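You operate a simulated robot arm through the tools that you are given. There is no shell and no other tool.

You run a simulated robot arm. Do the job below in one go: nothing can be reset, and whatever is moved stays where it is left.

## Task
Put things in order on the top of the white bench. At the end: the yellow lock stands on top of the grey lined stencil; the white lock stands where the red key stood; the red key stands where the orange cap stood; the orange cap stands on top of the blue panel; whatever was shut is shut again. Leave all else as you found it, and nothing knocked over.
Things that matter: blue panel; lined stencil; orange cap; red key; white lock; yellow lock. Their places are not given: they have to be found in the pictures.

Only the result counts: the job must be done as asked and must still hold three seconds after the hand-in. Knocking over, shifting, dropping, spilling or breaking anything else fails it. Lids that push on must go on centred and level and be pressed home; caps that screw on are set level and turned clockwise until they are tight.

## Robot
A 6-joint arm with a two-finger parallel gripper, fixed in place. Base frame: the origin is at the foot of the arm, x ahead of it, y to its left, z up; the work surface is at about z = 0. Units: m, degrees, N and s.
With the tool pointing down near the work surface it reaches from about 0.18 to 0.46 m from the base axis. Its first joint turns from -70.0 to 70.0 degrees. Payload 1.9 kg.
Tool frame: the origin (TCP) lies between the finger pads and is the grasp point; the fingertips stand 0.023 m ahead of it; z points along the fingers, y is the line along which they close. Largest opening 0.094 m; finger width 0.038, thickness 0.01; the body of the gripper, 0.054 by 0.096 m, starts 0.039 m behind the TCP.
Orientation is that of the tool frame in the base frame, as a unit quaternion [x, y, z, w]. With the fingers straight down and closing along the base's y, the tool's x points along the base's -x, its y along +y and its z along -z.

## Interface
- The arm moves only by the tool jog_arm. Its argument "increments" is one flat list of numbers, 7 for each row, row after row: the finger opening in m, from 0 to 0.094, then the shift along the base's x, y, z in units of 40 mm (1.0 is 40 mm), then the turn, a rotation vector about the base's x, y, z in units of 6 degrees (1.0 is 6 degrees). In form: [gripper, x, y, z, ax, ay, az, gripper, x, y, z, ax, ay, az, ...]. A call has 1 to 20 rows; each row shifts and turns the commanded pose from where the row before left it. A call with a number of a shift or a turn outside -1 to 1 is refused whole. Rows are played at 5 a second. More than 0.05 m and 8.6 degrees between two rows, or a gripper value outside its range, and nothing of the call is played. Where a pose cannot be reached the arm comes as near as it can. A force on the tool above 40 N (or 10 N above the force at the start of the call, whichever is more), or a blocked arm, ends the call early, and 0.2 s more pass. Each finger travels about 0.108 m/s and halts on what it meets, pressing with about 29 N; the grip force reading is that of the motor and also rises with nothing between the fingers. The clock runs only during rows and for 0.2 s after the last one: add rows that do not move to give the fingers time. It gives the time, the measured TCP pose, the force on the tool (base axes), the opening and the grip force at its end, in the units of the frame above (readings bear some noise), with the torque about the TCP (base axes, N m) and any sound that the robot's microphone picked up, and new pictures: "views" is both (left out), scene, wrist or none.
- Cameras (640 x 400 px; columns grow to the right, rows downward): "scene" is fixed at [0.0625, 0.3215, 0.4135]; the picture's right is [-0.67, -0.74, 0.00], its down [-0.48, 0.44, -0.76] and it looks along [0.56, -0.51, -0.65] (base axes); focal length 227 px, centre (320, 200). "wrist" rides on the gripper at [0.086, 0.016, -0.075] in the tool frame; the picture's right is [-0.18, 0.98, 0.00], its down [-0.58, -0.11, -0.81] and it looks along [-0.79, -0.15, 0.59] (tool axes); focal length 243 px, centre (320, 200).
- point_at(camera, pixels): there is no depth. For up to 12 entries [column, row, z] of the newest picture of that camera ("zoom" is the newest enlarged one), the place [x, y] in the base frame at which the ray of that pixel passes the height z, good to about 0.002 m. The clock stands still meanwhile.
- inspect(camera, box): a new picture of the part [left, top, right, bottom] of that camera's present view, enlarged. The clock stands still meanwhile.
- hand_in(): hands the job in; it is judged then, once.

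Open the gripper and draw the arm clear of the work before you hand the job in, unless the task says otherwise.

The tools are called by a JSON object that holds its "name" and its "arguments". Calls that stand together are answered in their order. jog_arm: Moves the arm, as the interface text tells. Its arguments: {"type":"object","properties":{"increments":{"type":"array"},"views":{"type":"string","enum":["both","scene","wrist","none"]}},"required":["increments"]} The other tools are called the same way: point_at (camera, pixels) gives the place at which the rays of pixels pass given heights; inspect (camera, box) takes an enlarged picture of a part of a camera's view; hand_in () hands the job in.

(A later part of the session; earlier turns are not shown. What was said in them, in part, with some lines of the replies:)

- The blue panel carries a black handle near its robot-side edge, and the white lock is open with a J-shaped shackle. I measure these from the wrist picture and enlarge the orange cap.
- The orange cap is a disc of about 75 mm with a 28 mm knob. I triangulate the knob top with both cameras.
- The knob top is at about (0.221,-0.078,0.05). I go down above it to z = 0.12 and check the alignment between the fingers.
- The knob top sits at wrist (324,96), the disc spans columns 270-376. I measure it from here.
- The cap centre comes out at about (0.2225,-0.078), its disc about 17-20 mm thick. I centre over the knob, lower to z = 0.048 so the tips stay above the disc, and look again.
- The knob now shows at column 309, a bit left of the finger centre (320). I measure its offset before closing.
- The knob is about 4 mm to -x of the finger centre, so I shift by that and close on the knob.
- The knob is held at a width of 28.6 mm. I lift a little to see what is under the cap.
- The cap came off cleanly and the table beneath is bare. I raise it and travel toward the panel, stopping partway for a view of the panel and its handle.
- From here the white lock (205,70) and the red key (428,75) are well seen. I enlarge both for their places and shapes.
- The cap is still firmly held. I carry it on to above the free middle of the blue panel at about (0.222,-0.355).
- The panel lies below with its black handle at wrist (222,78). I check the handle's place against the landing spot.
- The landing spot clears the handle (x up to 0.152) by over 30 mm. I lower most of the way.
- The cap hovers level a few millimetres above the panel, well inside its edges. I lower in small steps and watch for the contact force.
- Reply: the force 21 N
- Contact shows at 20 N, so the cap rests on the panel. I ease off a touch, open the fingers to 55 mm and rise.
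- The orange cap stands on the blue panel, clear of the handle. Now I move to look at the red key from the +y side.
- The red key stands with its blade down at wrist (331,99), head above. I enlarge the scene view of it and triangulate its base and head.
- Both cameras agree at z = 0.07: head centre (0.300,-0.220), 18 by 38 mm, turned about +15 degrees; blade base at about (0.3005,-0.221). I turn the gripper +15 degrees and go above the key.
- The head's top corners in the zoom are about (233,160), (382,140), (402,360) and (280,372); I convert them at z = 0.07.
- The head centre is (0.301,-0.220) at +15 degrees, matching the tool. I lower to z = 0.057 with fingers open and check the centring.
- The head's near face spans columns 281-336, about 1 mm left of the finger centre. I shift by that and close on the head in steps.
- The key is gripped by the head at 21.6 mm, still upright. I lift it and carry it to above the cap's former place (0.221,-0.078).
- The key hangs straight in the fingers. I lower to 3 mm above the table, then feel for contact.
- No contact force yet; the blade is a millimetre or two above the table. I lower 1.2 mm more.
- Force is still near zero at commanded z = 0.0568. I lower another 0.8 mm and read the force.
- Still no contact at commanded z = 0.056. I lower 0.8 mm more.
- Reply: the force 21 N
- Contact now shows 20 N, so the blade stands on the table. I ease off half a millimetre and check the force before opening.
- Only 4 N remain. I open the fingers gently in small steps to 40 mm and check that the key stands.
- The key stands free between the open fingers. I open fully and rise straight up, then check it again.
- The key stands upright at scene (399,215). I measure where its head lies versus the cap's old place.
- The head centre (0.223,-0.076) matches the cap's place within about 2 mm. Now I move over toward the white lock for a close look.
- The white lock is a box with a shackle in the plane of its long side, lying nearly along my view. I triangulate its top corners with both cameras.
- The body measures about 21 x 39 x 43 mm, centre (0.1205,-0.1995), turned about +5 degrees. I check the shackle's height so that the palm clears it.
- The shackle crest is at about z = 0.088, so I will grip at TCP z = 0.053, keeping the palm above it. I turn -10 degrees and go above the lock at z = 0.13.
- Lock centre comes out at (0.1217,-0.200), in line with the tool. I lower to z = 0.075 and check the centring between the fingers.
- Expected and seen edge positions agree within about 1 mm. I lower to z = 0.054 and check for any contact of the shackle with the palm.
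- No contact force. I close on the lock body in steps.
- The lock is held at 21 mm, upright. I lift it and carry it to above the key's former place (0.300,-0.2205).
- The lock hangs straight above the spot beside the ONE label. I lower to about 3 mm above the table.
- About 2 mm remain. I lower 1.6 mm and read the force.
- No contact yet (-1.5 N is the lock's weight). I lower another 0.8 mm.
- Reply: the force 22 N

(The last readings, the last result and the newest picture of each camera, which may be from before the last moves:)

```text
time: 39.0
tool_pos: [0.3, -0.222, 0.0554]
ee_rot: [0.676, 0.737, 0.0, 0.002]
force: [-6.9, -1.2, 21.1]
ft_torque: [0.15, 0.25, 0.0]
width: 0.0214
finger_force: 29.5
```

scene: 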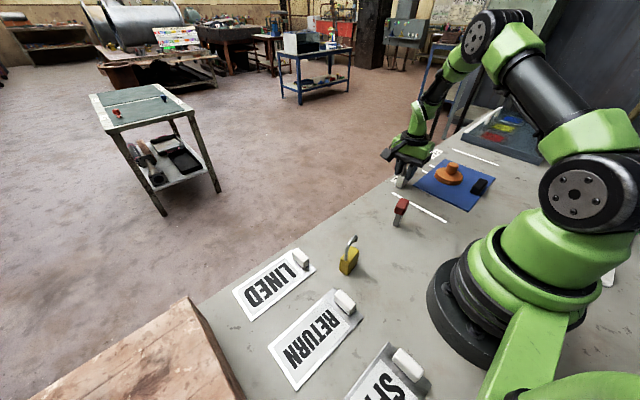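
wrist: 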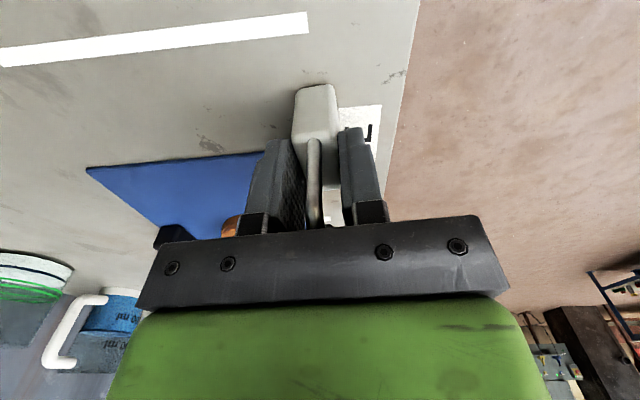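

Contact shows 21 N. I ease off half a millimetre, then open in small steps to release the lock.

{"name": "jog_arm", "arguments": {"increments": [0.0, 0, 0, 0.012, 0, 0, 0, 0.0, 0, 0, 0, 0, 0, 0, 0.024, 0, 0, 0, 0, 0, 0, 0.03, 0, 0, 0, 0, 0, 0, 0.045, 0, 0, 0, 0, 0, 0, 0.06, 0, 0, 0, 0, 0, 0, 0.06, 0, 0, 0, 0, 0, 0]}}

{"name": "inspect", "arguments": {"camera": "scene", "box": [375, 140, 435, 210]}}

```text
time: 40.6
tool_pos: [0.301, -0.2207, 0.0555]
ee_rot: [0.676, 0.737, -0.001, 0.001]
force: [-0.5, -0.3, 0.0]
ft_torque: [0.03, -0.01, 0.0]
width: 0.06
finger_force: 0.0
```

scene: 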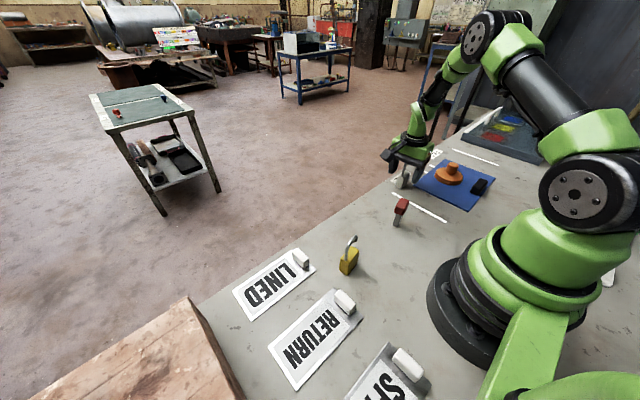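
wrist: 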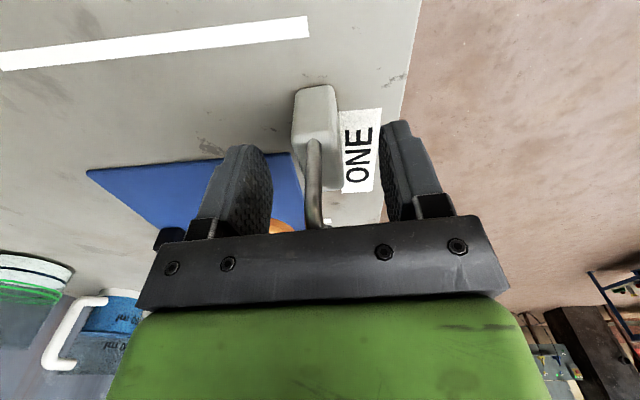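

```text
5.71 times, centred on (405, 175) of scene
```

zoom: 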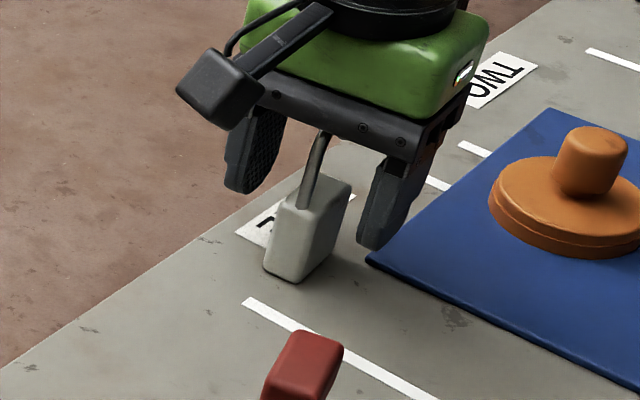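

The white lock stands free between the fingers. I rise straight up and verify.

{"name": "jog_arm", "arguments": {"increments": [0.08, 0, 0, 0.25, 0, 0, 0, 0.08, 0, 0, 0.75, 0, 0, 0, 0.08, 0, 0, 1, 0, 0, 0, 0.08, 0, 0, 1, 0, 0, 0, 0.08, 0, 0.0, 0.5, 0, 0, 0]}}

{"name": "inspect", "arguments": {"camera": "scene", "box": [370, 150, 500, 240]}}

{"name": "inspect", "arguments": {"camera": "wrist", "box": [250, 0, 400, 120]}}

```text
time: 41.8
tool_pos: [0.3019, -0.2231, 0.195]
ee_rot: [0.675, 0.738, 0.0, -0.001]
force: [0.2, 0.2, -0.3]
ft_torque: [0.0, 0.01, 0.0]
width: 0.0802
finger_force: 0.0
```

scene: 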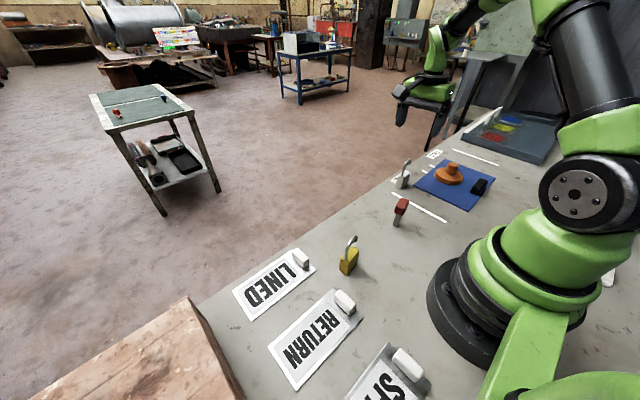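
wrist: 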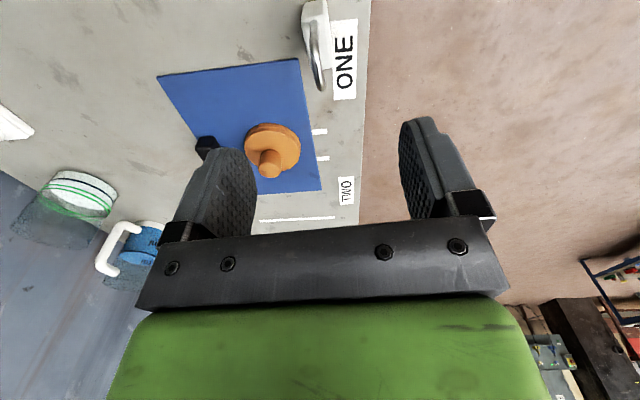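

```text
4.44 times, centred on (435, 195) of scene
```

zoom: 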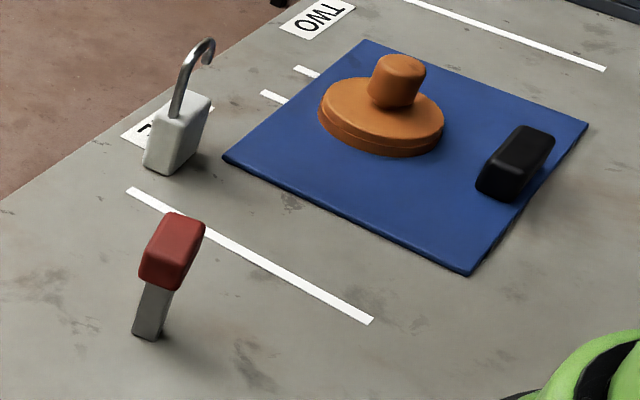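

```text
3.33 times, centred on (325, 60) of wrist
```

zoom: 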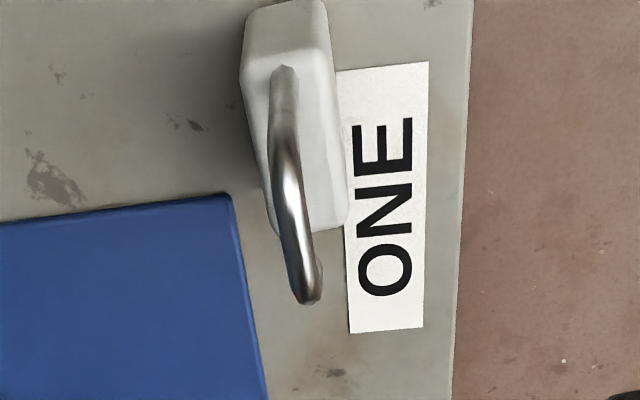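

The white lock stands where the key was; I measure its centre to confirm.

{"name": "point_at", "arguments": {"camera": "zoom", "pixels": [[240, 75, 0.043], [326, 55, 0.043], [348, 222, 0.043]]}}

{"name": "inspect", "arguments": {"camera": "scene", "box": [310, 220, 390, 290]}}

{"name": "inspect", "arguments": {"camera": "scene", "box": [225, 235, 335, 330]}}

```text
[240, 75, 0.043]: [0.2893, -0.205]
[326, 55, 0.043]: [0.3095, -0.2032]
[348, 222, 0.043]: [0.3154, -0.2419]
```

```text
5.71 times, centred on (350, 255) of scene
```

zoom: 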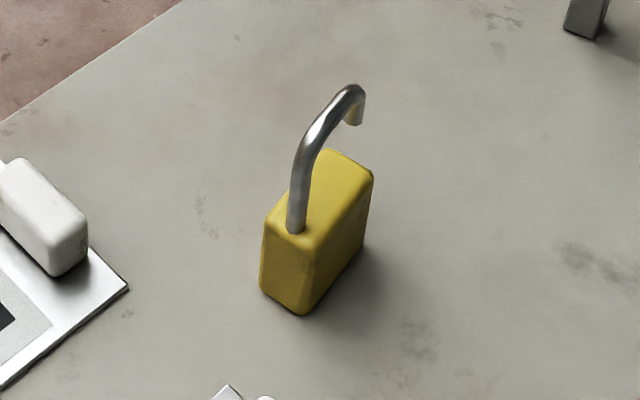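

```text
4.21 times, centred on (280, 282) of scene
```

zoom: 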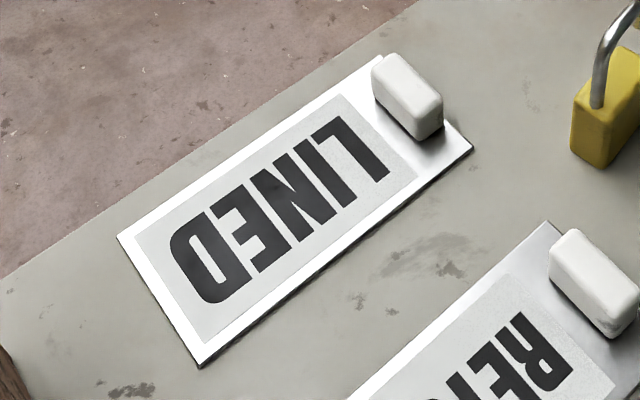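

The white lock's centre is at about (0.302,-0.2235), matching the key's old place within noise. Next the yellow lock and the LINED stencil: I measure their corners in the scene picture.

{"name": "point_at", "arguments": {"camera": "scene", "pixels": [[340.2, 259.4, 0.043], [349.65, 262, 0.043], [359.3, 250.6, 0.043], [350.9, 246.25, 0.043], [339.5, 270.4, 0], [346.85, 275.1, 0], [357.9, 263.75, 0]]}}

{"name": "point_at", "arguments": {"camera": "scene", "pixels": [[232, 290.8, 0.003], [294.3, 247.6, 0.003], [316.1, 269.7, 0.003], [251.5, 321.2, 0.003], [270.5, 284.4, 0.003], [301, 257.5, 0.02]]}}

```text
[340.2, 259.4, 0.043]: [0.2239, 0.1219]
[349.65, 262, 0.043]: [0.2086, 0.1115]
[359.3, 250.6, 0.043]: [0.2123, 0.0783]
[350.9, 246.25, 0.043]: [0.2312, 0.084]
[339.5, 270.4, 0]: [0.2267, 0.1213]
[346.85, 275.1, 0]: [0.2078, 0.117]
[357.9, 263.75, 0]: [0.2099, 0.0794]
```

```text
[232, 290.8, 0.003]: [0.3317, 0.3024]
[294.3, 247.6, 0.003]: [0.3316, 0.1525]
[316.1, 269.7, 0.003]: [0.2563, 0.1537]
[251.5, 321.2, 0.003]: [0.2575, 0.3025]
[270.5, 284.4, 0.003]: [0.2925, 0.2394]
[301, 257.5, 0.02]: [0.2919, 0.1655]
```

The yellow lock is at about (0.2185,0.100), long side along y; the LINED stencil spans x 0.257-0.332, y 0.153-0.303 with its handle near (0.292,0.166). I swing the gripper round so the camera looks toward +y, rising as I go.

{"name": "jog_arm", "arguments": {"increments": [0.094, -0.0667, 0.2083, 0.0417, 0, 0, 1, 0.094, -0.0667, 0.2083, 0.0417, 0, 0, 1, 0.094, -0.0667, 0.2083, 0.0417, 0, 0, 1, 0.094, -0.0667, 0.2083, 0.0417, 0, 0, 1, 0.094, -0.0667, 0.2083, 0.0417, 0, 0, 1, 0.094, -0.0667, 0.2083, 0.0417, 0, 0, 1, 0.094, -0.0667, 0.2083, 0.0417, 0, 0, 1, 0.094, -0.0667, 0.2083, 0.0417, 0, 0, 1, 0.094, -0.0667, 0.2083, 0.0417, 0, 0, 1, 0.094, -0.0667, 0.2083, 0.0417, 0, 0, 1, 0.094, -0.0667, 0.2083, 0.0417, 0, 0, 1, 0.094, -0.0667, 0.2083, 0.0417, 0, 0, 1, 0.094, -0.0667, 0.2083, 0.0417, 0, 0, 1, 0.094, -0.0667, 0.2083, 0.0417, 0, 0, 1, 0.094, -0.0667, 0.2083, 0.0417, 0, 0, 1]}}

```text
time: 45.0
tool_pos: [0.2583, -0.0958, 0.2203]
ee_rot: [-0.045, 0.999, -0.001, 0.001]
force: [-1.1, -0.2, 0.1]
ft_torque: [-0.02, 0.0, 0.0]
width: 0.094
finger_force: 0.1
```

scene: 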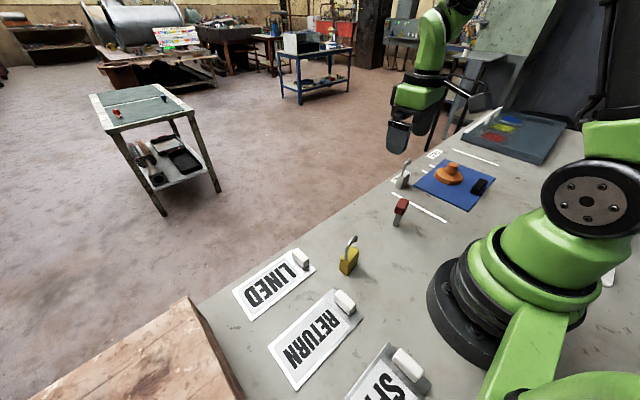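
wrist: 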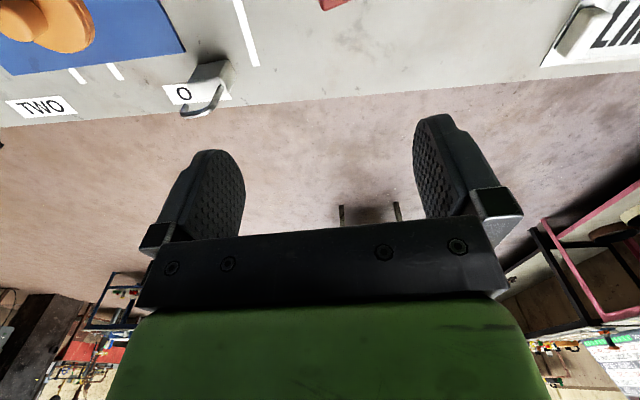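

The turn is half done and everything stands (white lock at wrist (208,85)). I carry on turning and moving toward +y.

{"name": "jog_arm", "arguments": {"increments": [0.094, -0.0667, 0.2083, 0.0417, 0, 0, 1, 0.094, -0.0667, 0.2083, 0.0417, 0, 0, 1, 0.094, -0.0667, 0.2083, 0.0417, 0, 0, 1, 0.094, -0.0667, 0.2083, 0.0417, 0, 0, 1, 0.094, -0.0667, 0.2083, 0.0417, 0, 0, 1, 0.094, -0.0667, 0.2083, 0.0417, 0, 0, 1, 0.094, -0.0667, 0.2083, 0.0417, 0, 0, 1, 0.094, -0.0667, 0.2083, 0.0417, 0, 0, 1, 0.094, -0.0667, 0.2083, 0.0417, 0, 0, 1, 0.094, -0.0667, 0.2083, 0.0417, 0, 0, 1, 0.094, -0.0667, 0.2083, 0.0417, 0, 0, 1, 0.094, -0.0667, 0.2083, 0.0417, 0, 0, 1, 0.094, -0.0667, 0.2083, 0.0417, 0, 0, 1, 0.094, -0.0667, 0.2083, 0.0417, 0, 0, 1, 0.094, -0.0667, 0.2083, 0.0417, 0, 0, 1]}}

{"name": "inspect", "arguments": {"camera": "wrist", "box": [230, 0, 430, 140]}}

```text
time: 48.2
tool_pos: [0.2197, 0.0289, 0.2471]
ee_rot: [0.738, -0.675, -0.001, 0.0]
force: [0.5, -0.5, 0.0]
ft_torque: [0.03, -0.02, -0.04]
width: 0.0938
finger_force: 0.1
```

scene: 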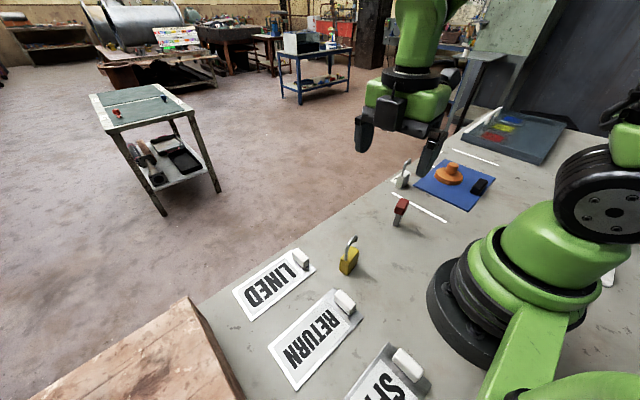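
wrist: 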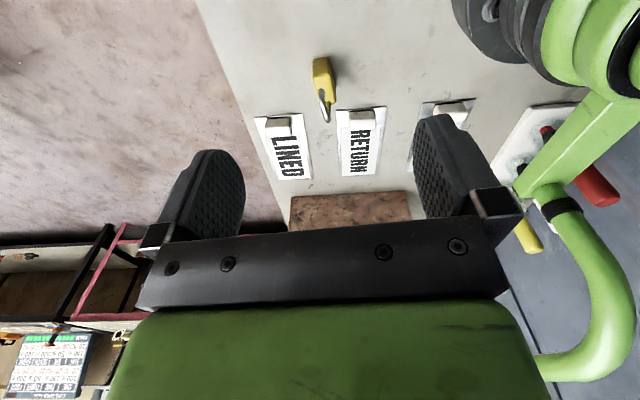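

```text
2.86 times, centred on (330, 70) of wrist
```

zoom: 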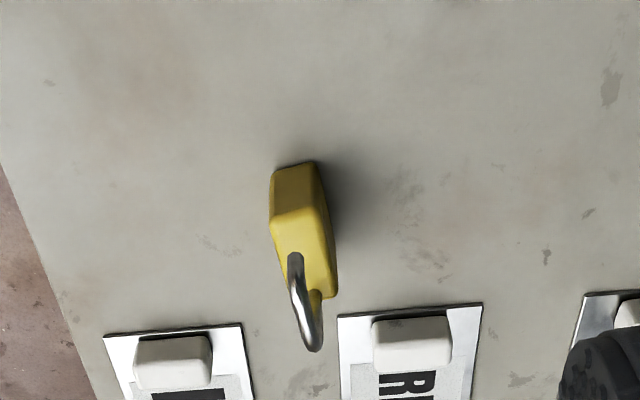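

The wooden box lies beyond the stencils, so with the camera on this side the gripper keeps clear of it. I go above the yellow lock at z = 0.13.

{"name": "jog_arm", "arguments": {"increments": [0.094, -0.008, 0.44, -0.715, 0, 0, 0, 0.094, -0.008, 0.44, -0.715, 0, 0, 0, 0.094, -0.008, 0.44, -0.715, 0, 0, 0, 0.094, -0.008, 0.44, -0.715, 0, 0, 0, 0.094, 0, 0, 0, 0, 0, 0]}}

{"name": "inspect", "arguments": {"camera": "wrist", "box": [290, 15, 350, 145]}}

{"name": "inspect", "arguments": {"camera": "scene", "box": [300, 180, 400, 290]}}

```text
time: 49.4
tool_pos: [0.2194, 0.0969, 0.1312]
ee_rot: [0.737, -0.676, 0.0, -0.001]
force: [-0.2, 0.5, 0.1]
ft_torque: [0.02, -0.01, -0.02]
width: 0.0938
finger_force: 0.0
```

scene: 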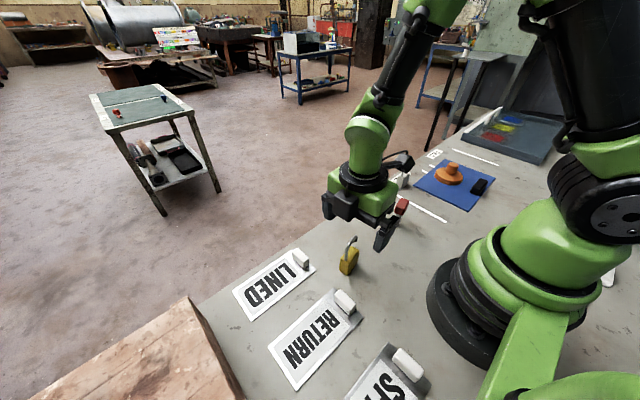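
wrist: 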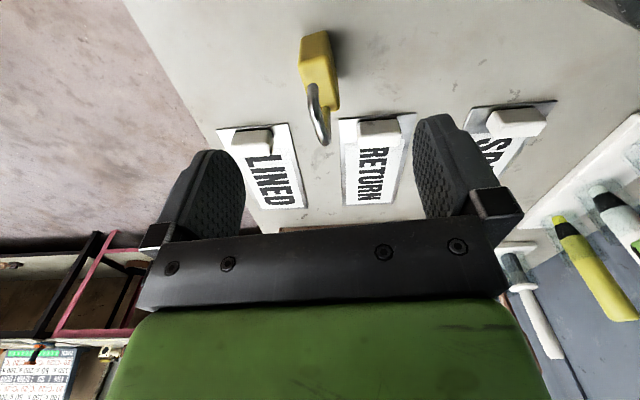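

```text
3.08 times, centred on (320, 80) of wrist
```

zoom: 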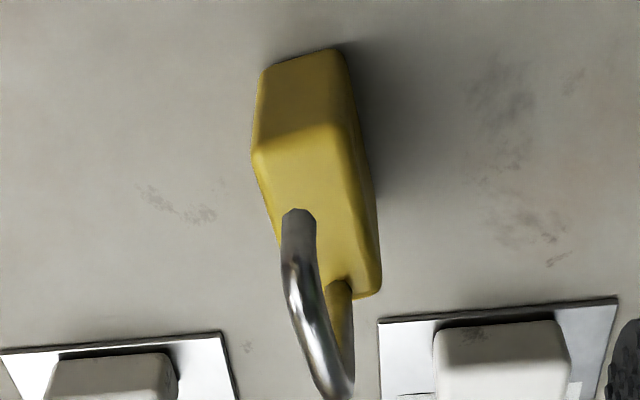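

```text
3.64 times, centred on (350, 235) of scene
```

zoom: 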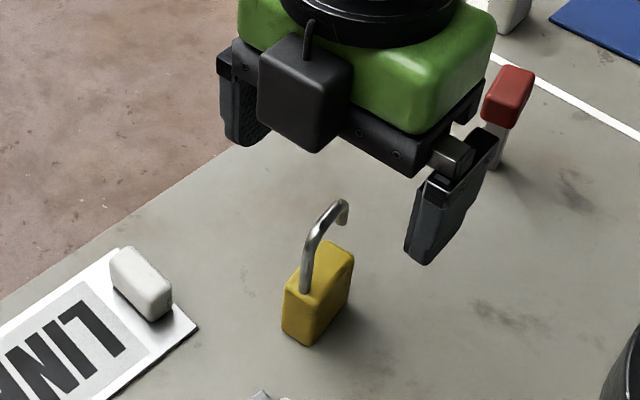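

The yellow lock appears at wrist (318,70). I measure its top corners for the centring.

{"name": "point_at", "arguments": {"camera": "wrist", "pixels": [[297.9, 67.0, 0.043], [329.7, 55.6, 0.043], [340.2, 107.6, 0.043], [302, 39, 0], [326, 31, 0]]}}

```text
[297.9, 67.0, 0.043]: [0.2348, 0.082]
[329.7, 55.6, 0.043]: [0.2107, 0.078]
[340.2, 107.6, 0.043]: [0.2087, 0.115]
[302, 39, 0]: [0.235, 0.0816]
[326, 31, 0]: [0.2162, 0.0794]
```

Laterally the lock is centred; it is about 2 mm further in +y. I lower to z = 0.076 with that shift and look again.

{"name": "jog_arm", "arguments": {"increments": [0.094, 0.0, 0.05, -0.45, 0, 0, 0, 0.094, 0, 0, -0.45, 0, 0, 0, 0.094, 0, 0, -0.45, 0, 0, 0, 0.094, 0, 0, 0, 0, 0, 0]}}

{"name": "inspect", "arguments": {"camera": "wrist", "box": [220, 60, 440, 220]}}

{"name": "inspect", "arguments": {"camera": "scene", "box": [310, 200, 390, 290]}}

```text
time: 50.4
tool_pos: [0.2195, 0.0986, 0.0757]
ee_rot: [0.737, -0.676, 0.0, -0.001]
force: [-0.8, -0.3, 0.3]
ft_torque: [-0.01, 0.0, -0.01]
width: 0.0941
finger_force: 0.0
```

scene: 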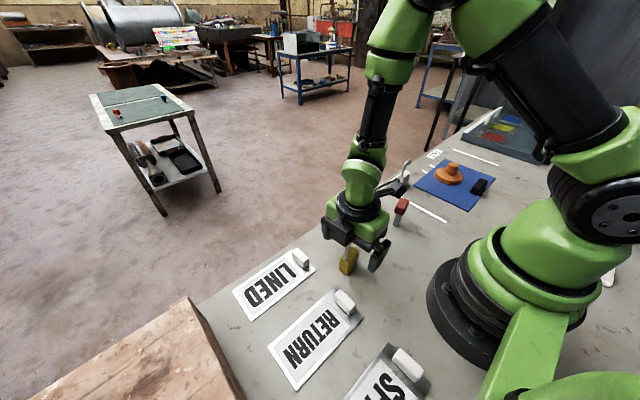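
wrist: 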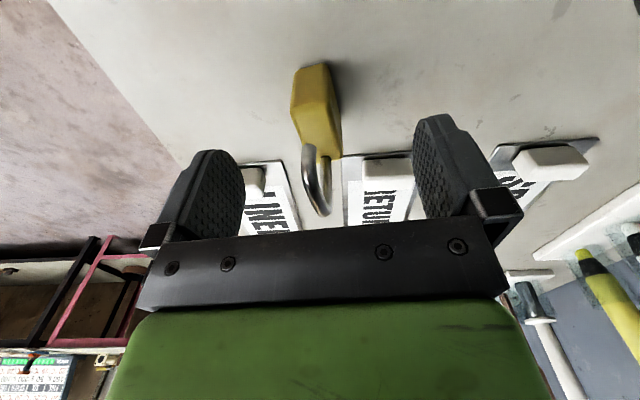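

```text
2.50 times, centred on (330, 140) of wrist
```

zoom: 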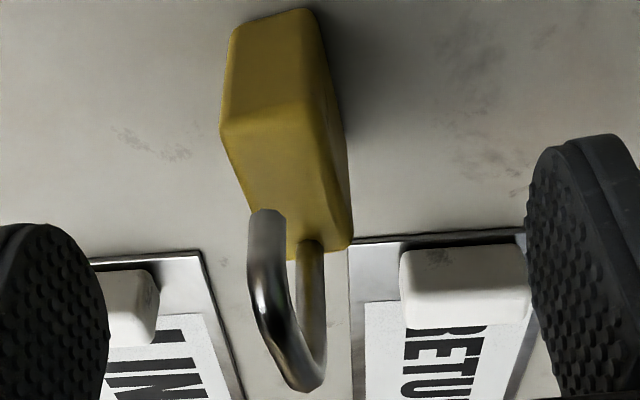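

```text
4.44 times, centred on (350, 245) of scene
```

zoom: 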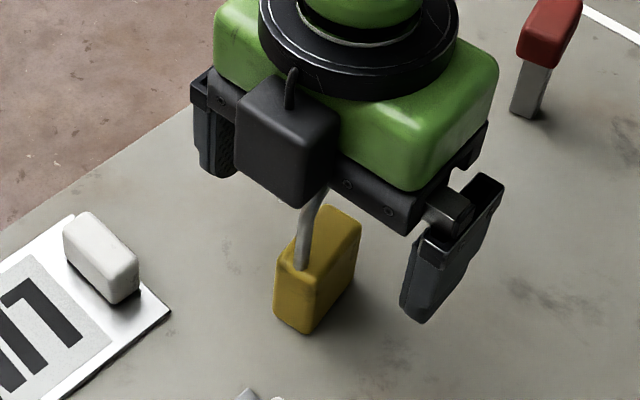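

Lateral centring is good (column 311 seen vs 312 expected); the lock is some 2 mm further in +y. I shift by that and lower to z = 0.054.

{"name": "jog_arm", "arguments": {"increments": [0.094, 0.0, 0.05, -0.3, 0, 0, 0, 0.094, 0, 0, -0.25, 0, 0, 0, 0.094, 0, 0, 0, 0, 0, 0]}}

{"name": "inspect", "arguments": {"camera": "wrist", "box": [220, 80, 440, 230]}}

{"name": "inspect", "arguments": {"camera": "scene", "box": [310, 180, 420, 290]}}

```text
time: 51.2
tool_pos: [0.2175, 0.1007, 0.0547]
ee_rot: [0.737, -0.676, 0.0, -0.001]
force: [0.4, 1.4, 0.5]
ft_torque: [0.0, -0.02, 0.02]
width: 0.0941
finger_force: 0.0
```

scene: 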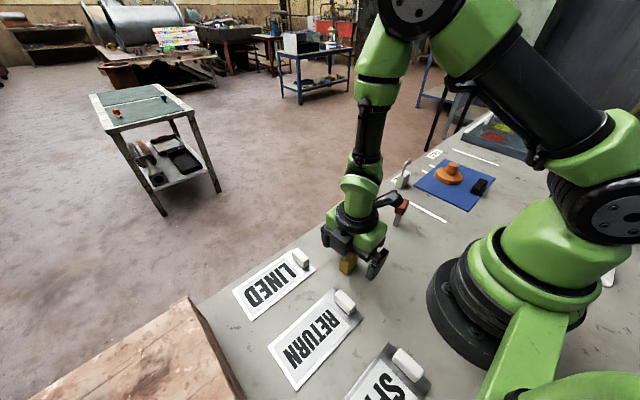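
wrist: 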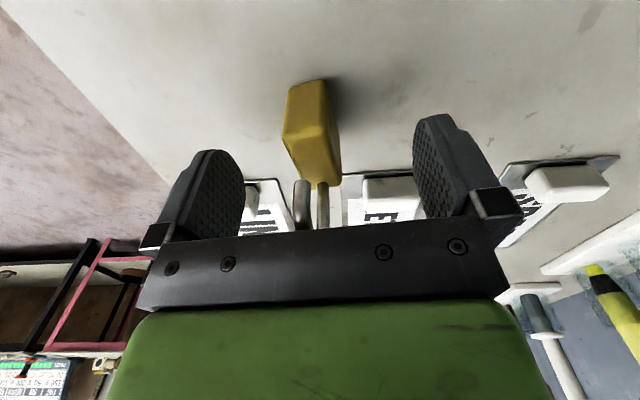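

```text
2.67 times, centred on (330, 155) of wrist
```

zoom: 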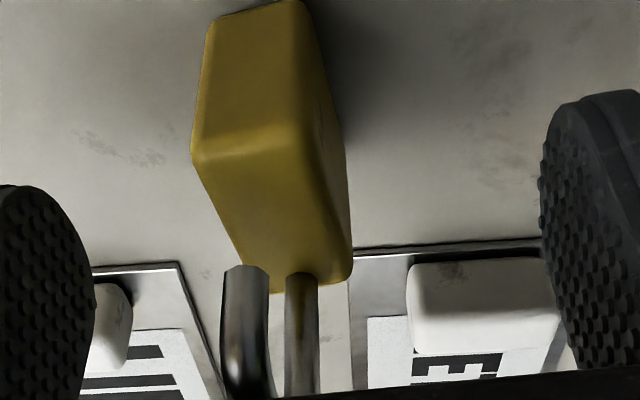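

```text
3.64 times, centred on (365, 235) of scene
```

zoom: 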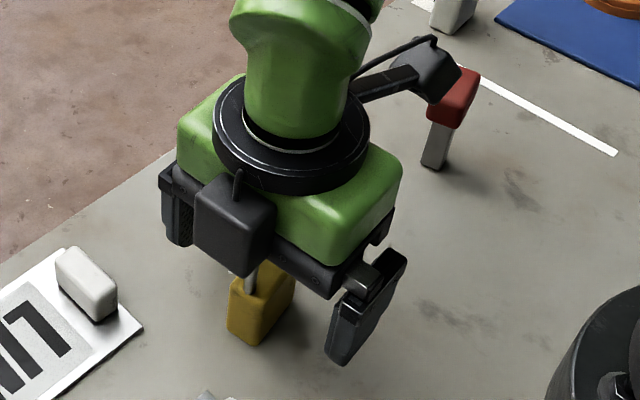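

At this depth the lock shows about 2 mm toward +x of the finger centre and turned roughly 2 degrees more. I correct that and check before closing.

{"name": "jog_arm", "arguments": {"increments": [0.094, 0.05, 0.0, 0, 0, 0, 0.3, 0.094, 0, 0, 0, 0, 0, 0, 0.094, 0, 0, 0, 0, 0, 0], "views": "wrist"}}

{"name": "inspect", "arguments": {"camera": "wrist", "box": [220, 80, 440, 230]}}

```text
time: 52.0
tool_pos: [0.2208, 0.1003, 0.0534]
ee_rot: [0.748, -0.664, 0.0, -0.001]
force: [0.3, -0.1, 0.3]
ft_torque: [0.02, -0.02, 0.0]
width: 0.0939
finger_force: 0.0
```

wrist: 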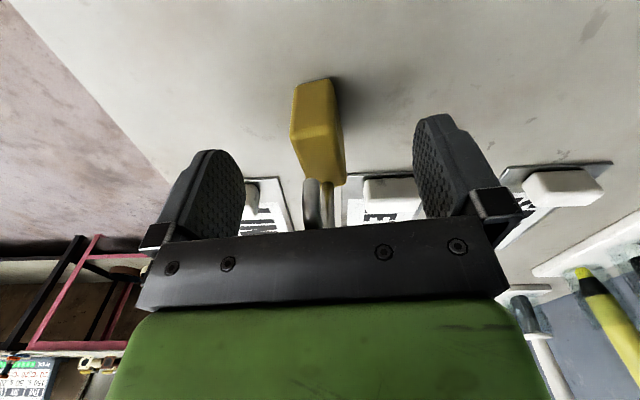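

```text
2.67 times, centred on (330, 155) of wrist
```

zoom: 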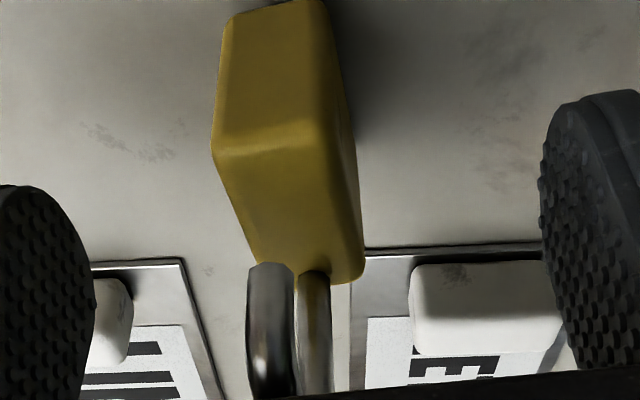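

Edges now match the expected centred positions within 1 mm. I close on the yellow lock in steps.

{"name": "jog_arm", "arguments": {"increments": [0.06, 0, 0, 0, 0, 0, 0, 0.036, 0, 0, 0, 0, 0, 0, 0.028, 0, 0, 0, 0, 0, 0, 0.024, 0, 0, 0, 0, 0, 0, 0.02, 0, 0, 0, 0, 0, 0, 0.015, 0, 0, 0, 0, 0, 0, 0.0, 0, 0, 0, 0, 0, 0, 0.0, 0, 0, 0, 0, 0, 0]}}

{"name": "inspect", "arguments": {"camera": "scene", "box": [310, 200, 390, 290]}}

{"name": "inspect", "arguments": {"camera": "wrist", "box": [220, 80, 440, 230]}}

```text
time: 53.8
tool_pos: [0.2214, 0.1016, 0.0545]
ee_rot: [0.748, -0.664, 0.0, 0.0]
force: [-1.2, -1.5, 0.0]
ft_torque: [-0.01, 0.01, -0.04]
width: 0.0213
finger_force: 28.7
```

scene: 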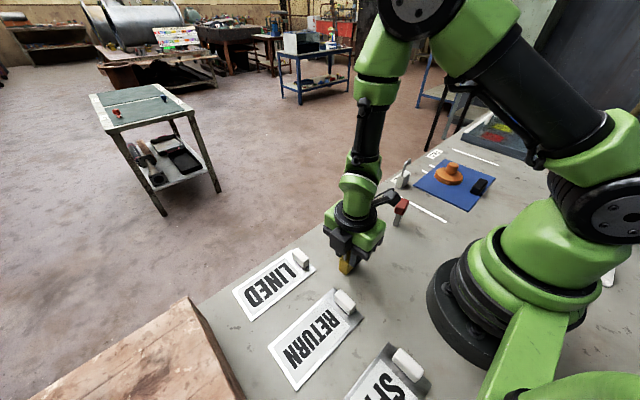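
wrist: 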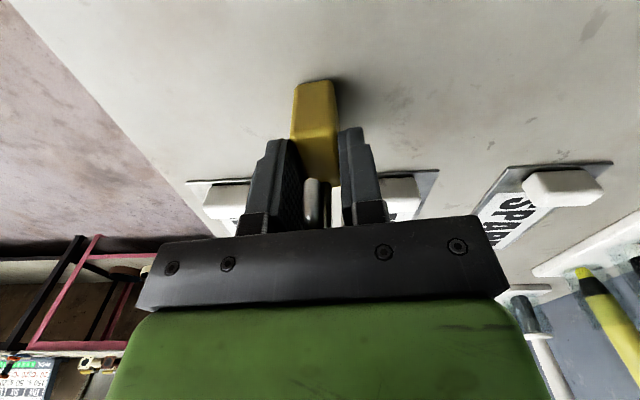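

```text
4.44 times, centred on (350, 245) of scene
```

zoom: 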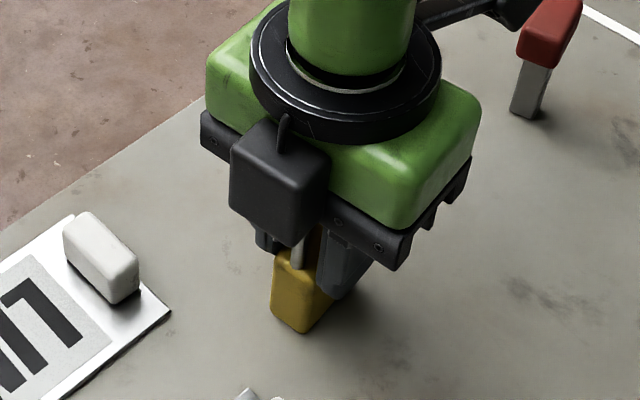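

```text
2.67 times, centred on (330, 155) of wrist
```

zoom: 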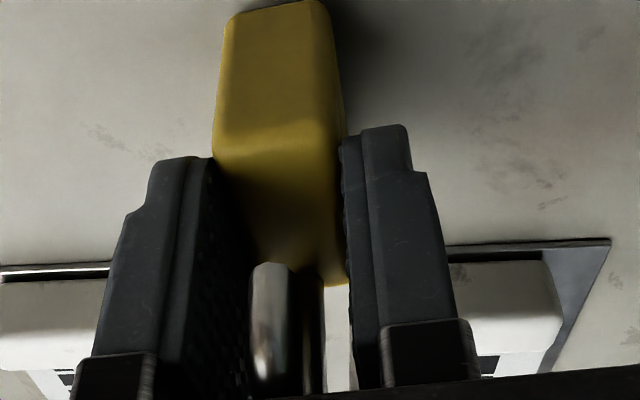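

The yellow lock is gripped at 21 mm. I lift it and carry it to above the LINED stencil at about (0.2945,0.232).

{"name": "jog_arm", "arguments": {"increments": [0.0, 0, 0, 0.25, 0, 0, 0, 0.0, 0, 0, 0.75, 0, 0, 0, 0.0, 0, 0, 1, 0, 0, 0, 0.0, 0.4625, 0.802, 0, 0, 0, 0, 0.0, 0.4625, 0.802, 0, 0, 0, 0, 0.0, 0.4625, 0.802, 0, 0, 0, 0, 0.0, 0.4625, 0.802, 0, 0, 0, 0, 0.0, 0, 0, 0, 0, 0, 0]}}

{"name": "inspect", "arguments": {"camera": "scene", "box": [210, 180, 350, 330]}}

{"name": "inspect", "arguments": {"camera": "wrist", "box": [200, 60, 440, 230]}}

```text
time: 55.6
tool_pos: [0.2942, 0.2307, 0.1368]
ee_rot: [0.748, -0.664, 0.0, 0.001]
force: [0.4, -0.3, 0.3]
ft_torque: [-0.03, -0.03, -0.01]
width: 0.0209
finger_force: 29.0
```

scene: 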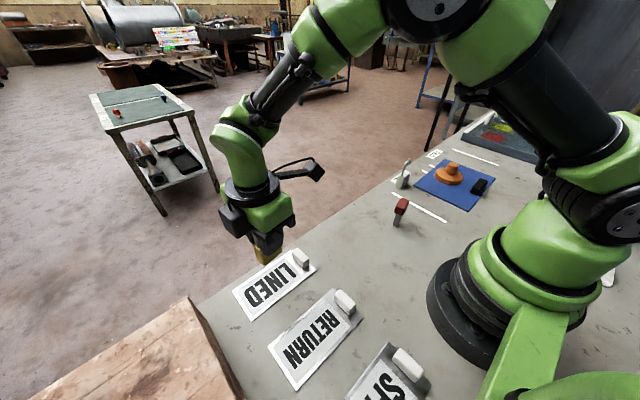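
wrist: 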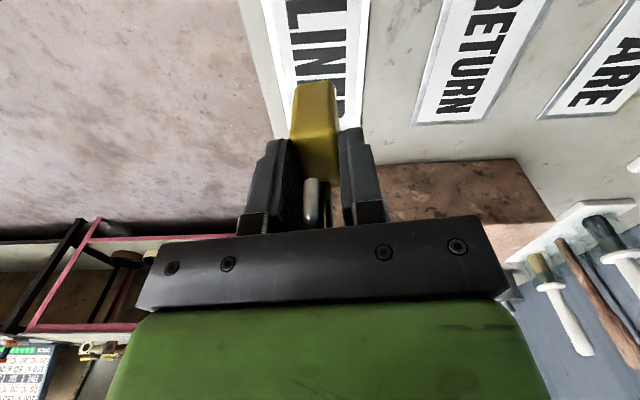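

```text
2.67 times, centred on (280, 255) of scene
```

zoom: 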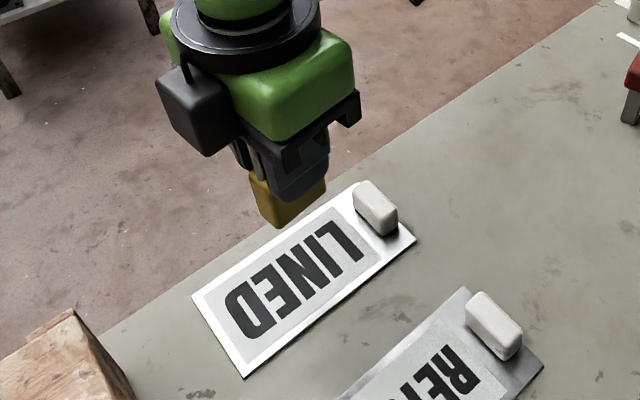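

```text
2.35 times, centred on (320, 145) of wrist
```

zoom: 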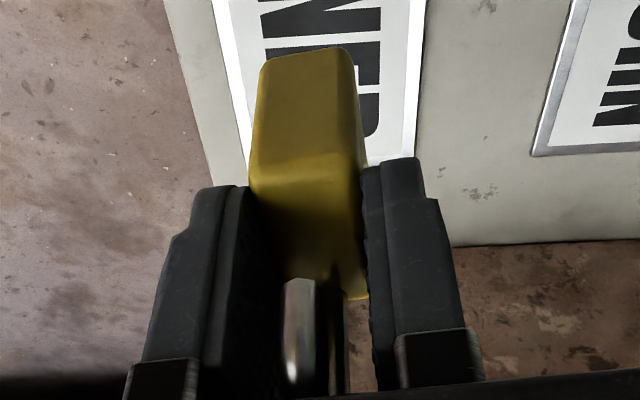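

The lock hangs straight over the stencil's plate; the wooden box begins only at y of about 0.357, well clear. I lower to a few millimetres above the stencil.

{"name": "jog_arm", "arguments": {"increments": [0.0, 0, 0, -0.6, 0, 0, 0, 0.0, 0, 0, -0.6, 0, 0, 0, 0.0, 0, 0, -0.6, 0, 0, 0, 0.0, 0, 0, 0, 0, 0, 0]}}

{"name": "inspect", "arguments": {"camera": "scene", "box": [220, 200, 340, 330]}}

{"name": "inspect", "arguments": {"camera": "wrist", "box": [200, 40, 440, 230]}}

```text
time: 56.6
tool_pos: [0.2928, 0.2321, 0.0635]
ee_rot: [0.747, -0.665, -0.001, 0.0]
force: [-0.8, -0.7, -0.4]
ft_torque: [-0.03, -0.02, 0.01]
width: 0.0214
finger_force: 29.2
```

scene: 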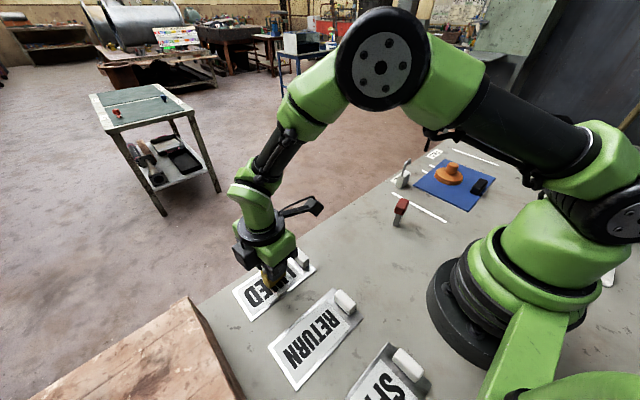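
wrist: 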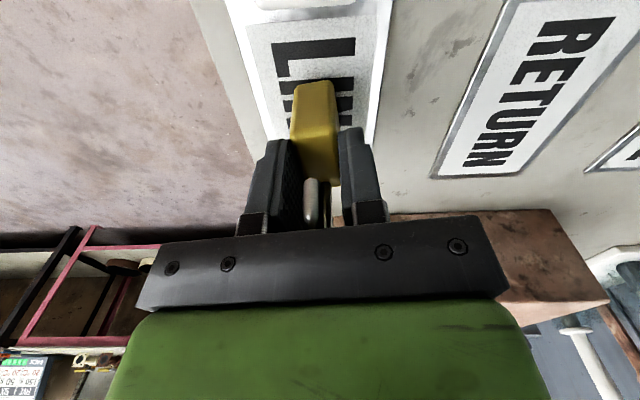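

```text
3.08 times, centred on (280, 265) of scene
```

zoom: 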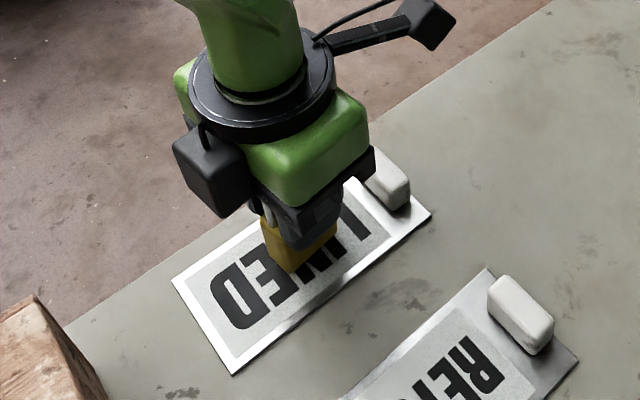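

```text
2.11 times, centred on (320, 135) of wrist
```

zoom: 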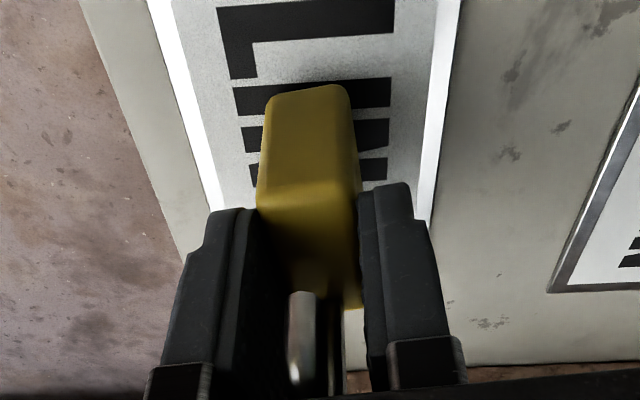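

The lock sits over the middle of the LINED plate. I lower 3 mm in two small steps and read the force.

{"name": "jog_arm", "arguments": {"increments": [0.0, 0, 0, -0.04, 0, 0, 0, 0.0, 0, 0, -0.04, 0, 0, 0, 0.0, 0, 0, 0, 0, 0, 0], "views": "none"}}

```text
time: 57.4
tool_pos: [0.2925, 0.2304, 0.0588]
ee_rot: [0.747, -0.665, 0.0, 0.0]
force: [0.1, 0.0, -2.1]
ft_torque: [0.02, 0.01, 0.0]
width: 0.0214
finger_force: 28.8
```

No contact yet at commanded z = 0.059. I lower another 1.2 mm.

{"name": "jog_arm", "arguments": {"increments": [0.0, 0, 0, -0.03, 0, 0, 0, 0.0, 0, 0, 0, 0, 0, 0], "views": "none"}}

```text
time: 58.0
tool_pos: [0.2941, 0.2317, 0.0585]
ee_rot: [0.748, -0.664, -0.001, -0.001]
force: [0.0, 1.2, -1.4]
ft_torque: [-0.01, 0.01, 0.01]
width: 0.0214
finger_force: 28.8
```

Still hanging free. I lower 0.8 mm more.

{"name": "jog_arm", "arguments": {"increments": [0.0, 0, 0, -0.02, 0, 0, 0, 0.0, 0, 0, 0, 0, 0, 0], "views": "none"}}

```text
time: 58.6
tool_pos: [0.2944, 0.2303, 0.058]
ee_rot: [0.747, -0.665, -0.001, -0.001]
force: [-2.4, -0.8, 9.8]
ft_torque: [-0.14, 0.11, -0.02]
width: 0.0214
finger_force: 28.8
```

Contact shows about 10 N: the lock stands on the stencil. I ease off slightly and open in small steps.

{"name": "jog_arm", "arguments": {"increments": [0.0, 0, 0, 0.005, 0, 0, 0, 0.0, 0, 0, 0, 0, 0, 0, 0.024, 0, 0, 0, 0, 0, 0, 0.03, 0, 0, 0, 0, 0, 0, 0.045, 0, 0, 0, 0, 0, 0, 0.06, 0, 0, 0, 0, 0, 0, 0.06, 0, 0, 0, 0, 0, 0]}}

{"name": "inspect", "arguments": {"camera": "scene", "box": [220, 200, 340, 330]}}

{"name": "inspect", "arguments": {"camera": "wrist", "box": [200, 40, 440, 230]}}

```text
time: 60.2
tool_pos: [0.2927, 0.2301, 0.0577]
ee_rot: [0.747, -0.664, -0.001, -0.001]
force: [-0.1, 0.1, -0.1]
ft_torque: [-0.04, -0.03, 0.02]
width: 0.0598
finger_force: 0.1
```

scene: 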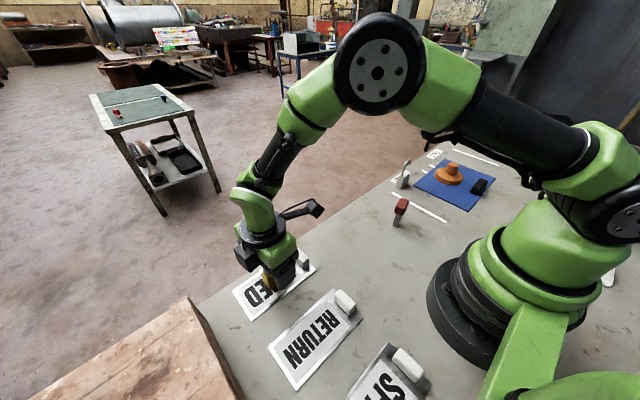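
wrist: 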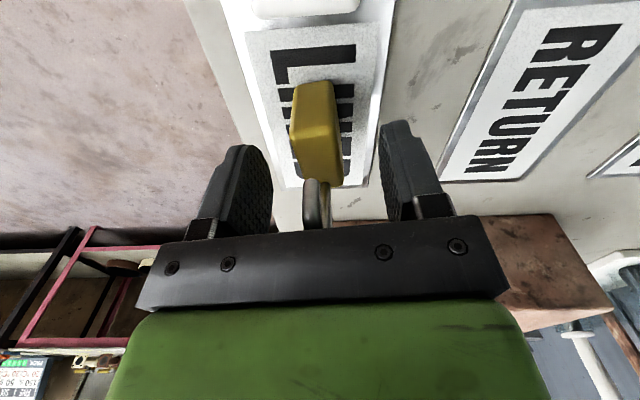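

```text
3.08 times, centred on (280, 265) of scene
```

zoom: 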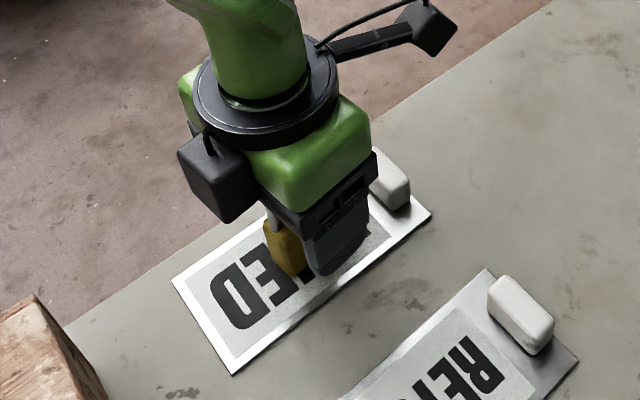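

```text
2.11 times, centred on (320, 135) of wrist
```

zoom: 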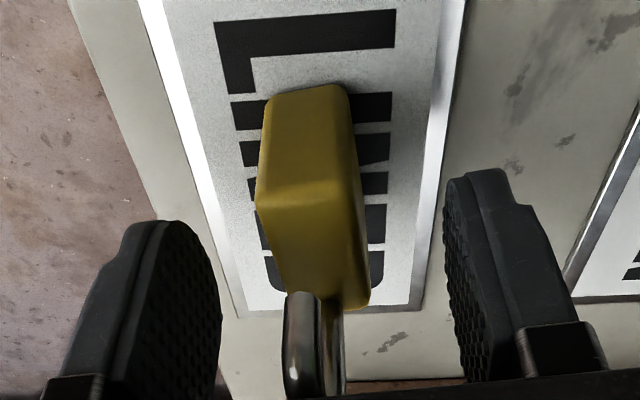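

The yellow lock stands on the LINED stencil, free of the fingers. I rise straight up and draw the arm back for a full check.

{"name": "jog_arm", "arguments": {"increments": [0.08, 0, 0, 0.25, 0, 0, 0, 0.08, 0, 0, 0.75, 0, 0, 0, 0.08, 0, 0, 1, 0, 0, 0, 0.08, 0, 0, 1, 0, 0, 0, 0.094, 0, 0, 1, 0, 0, 0, 0.094, -0.3, -0.9, 0, 0, 0, 0, 0.094, -0.3, -0.9, 0, 0, 0, 0, 0.094, -0.3, -0.9, 0, 0, 0, 0, 0.094, -0.3, -0.9, 0, 0, 0, 0, 0.094, 0, 0, 0, 0, 0, 0]}}

{"name": "inspect", "arguments": {"camera": "scene", "box": [220, 220, 340, 330]}}

{"name": "inspect", "arguments": {"camera": "scene", "box": [370, 150, 500, 240]}}

{"name": "inspect", "arguments": {"camera": "wrist", "box": [200, 0, 440, 200]}}

```text
time: 62.4
tool_pos: [0.2466, 0.0848, 0.2171]
ee_rot: [0.748, -0.664, -0.001, -0.001]
force: [0.1, -0.7, -0.4]
ft_torque: [0.01, -0.01, 0.05]
width: 0.0942
finger_force: 0.0
```

scene: 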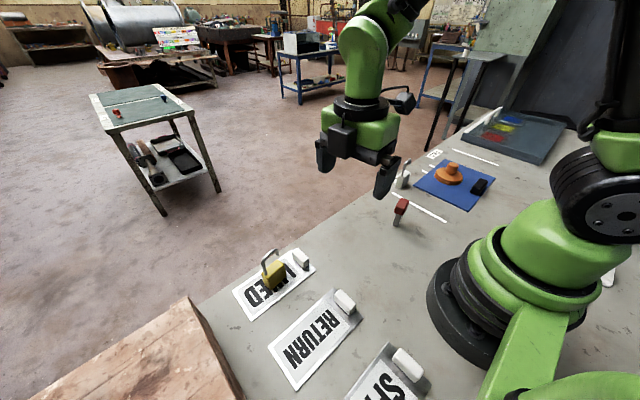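
wrist: 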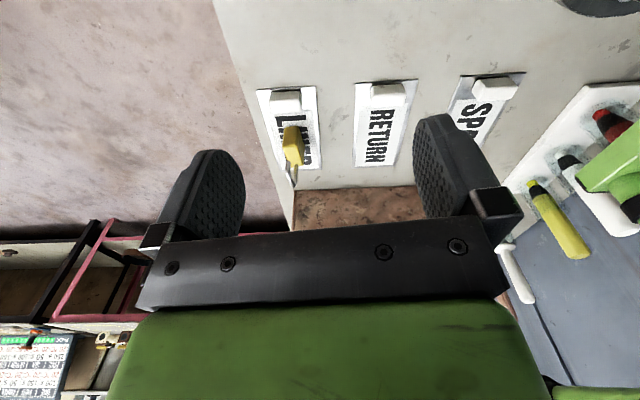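

```text
3.64 times, centred on (280, 275) of scene
```

zoom: 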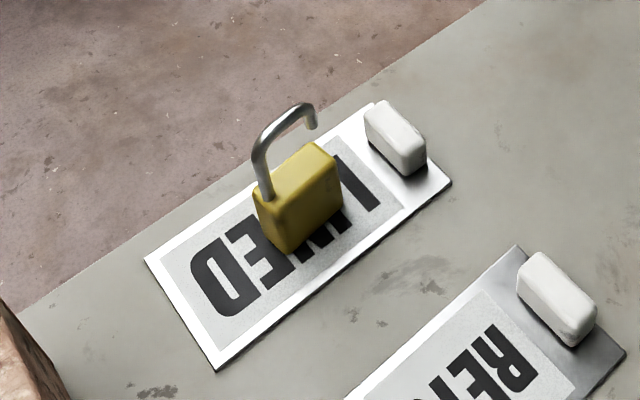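

```text
4.44 times, centred on (435, 195) of scene
```

zoom: 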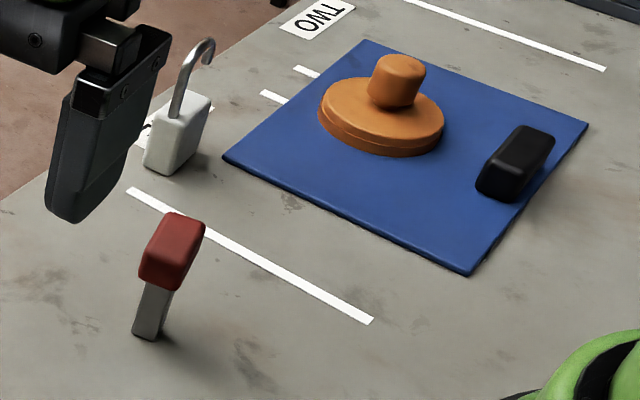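

```text
2.00 times, centred on (320, 100) of wrist
```

zoom: 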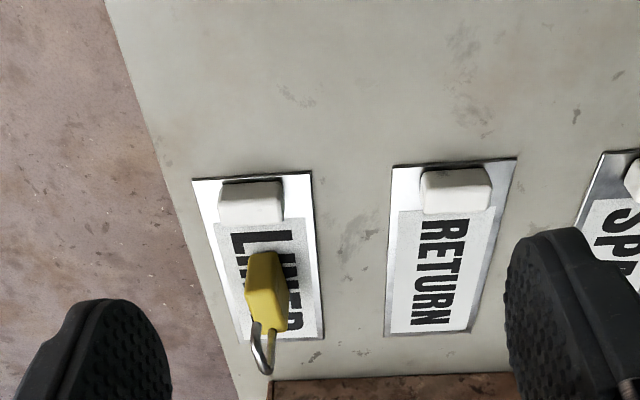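

All pieces stand as asked: yellow lock on LINED (scene (274,275)), white lock by ONE (403,180), red key at the cap's place (398,215), orange cap on the panel (449,173). I rise a little more to be well clear and let it settle.

{"name": "jog_arm", "arguments": {"increments": [0.094, 0, -0.3, 0.8, 0, 0, 0, 0.094, 0, -0.3, 0.8, 0, 0, 0, 0.094, 0, 0, 0, 0, 0, 0, 0.094, 0, 0, 0, 0, 0, 0, 0.094, 0, 0, 0, 0, 0, 0]}}

{"name": "inspect", "arguments": {"camera": "scene", "box": [220, 140, 500, 330]}}

```text
time: 63.6
tool_pos: [0.2477, 0.0613, 0.2805]
ee_rot: [0.748, -0.664, 0.0, 0.0]
force: [0.3, -0.9, -0.4]
ft_torque: [0.0, 0.0, 0.05]
width: 0.0941
finger_force: 0.0
```

scene: 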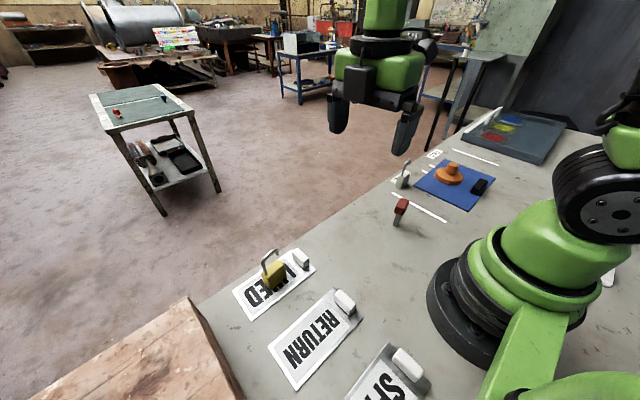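
wrist: 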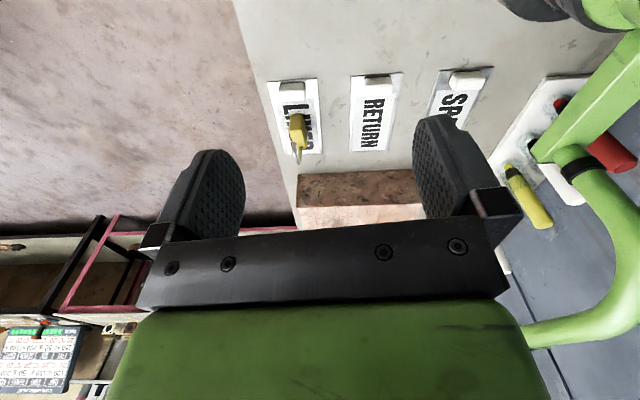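

```text
2.11 times, centred on (360, 235) of scene
```

zoom: 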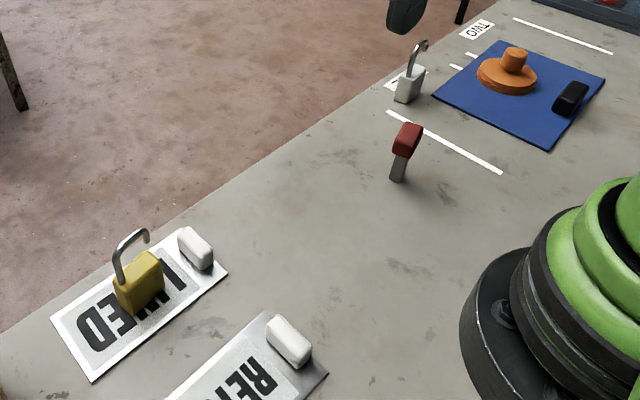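

Everything stands steady in its asked place, the gripper is open and the arm is clear, so I hand the job in.

{"name": "hand_in", "arguments": {}}

```text
The job is handed in.
```

The job is done and handed in; the hand-in gave no verdict. The last pictures showed every piece standing and the arm clear with the gripper open.

| Item | Where it stands now | How it was checked |
|---|---|---|
| Yellow lock | On the lettered plate of the stencil marked LINED, beside its white handle | Seen in both cameras |
| White lock | Where the red key stood, beside the ONE label | Measured within about 3 to 4 mm of the key's old spot |
| Red key | Where the orange cap stood, upright on its blade | Measured within about 3 mm of the cap's old spot |
| Orange cap | Near the middle of the blue panel, clear of the black handle | Seen in the scene camera |

I took "the grey lined stencil" to be the one with the word LINED on it; the other two read RETURN and SPARE. Nothing had to be opened, so nothing needed shutting again. I saw nothing else moved; the blue panel is the only other piece I checked closely, and it had not shifted.
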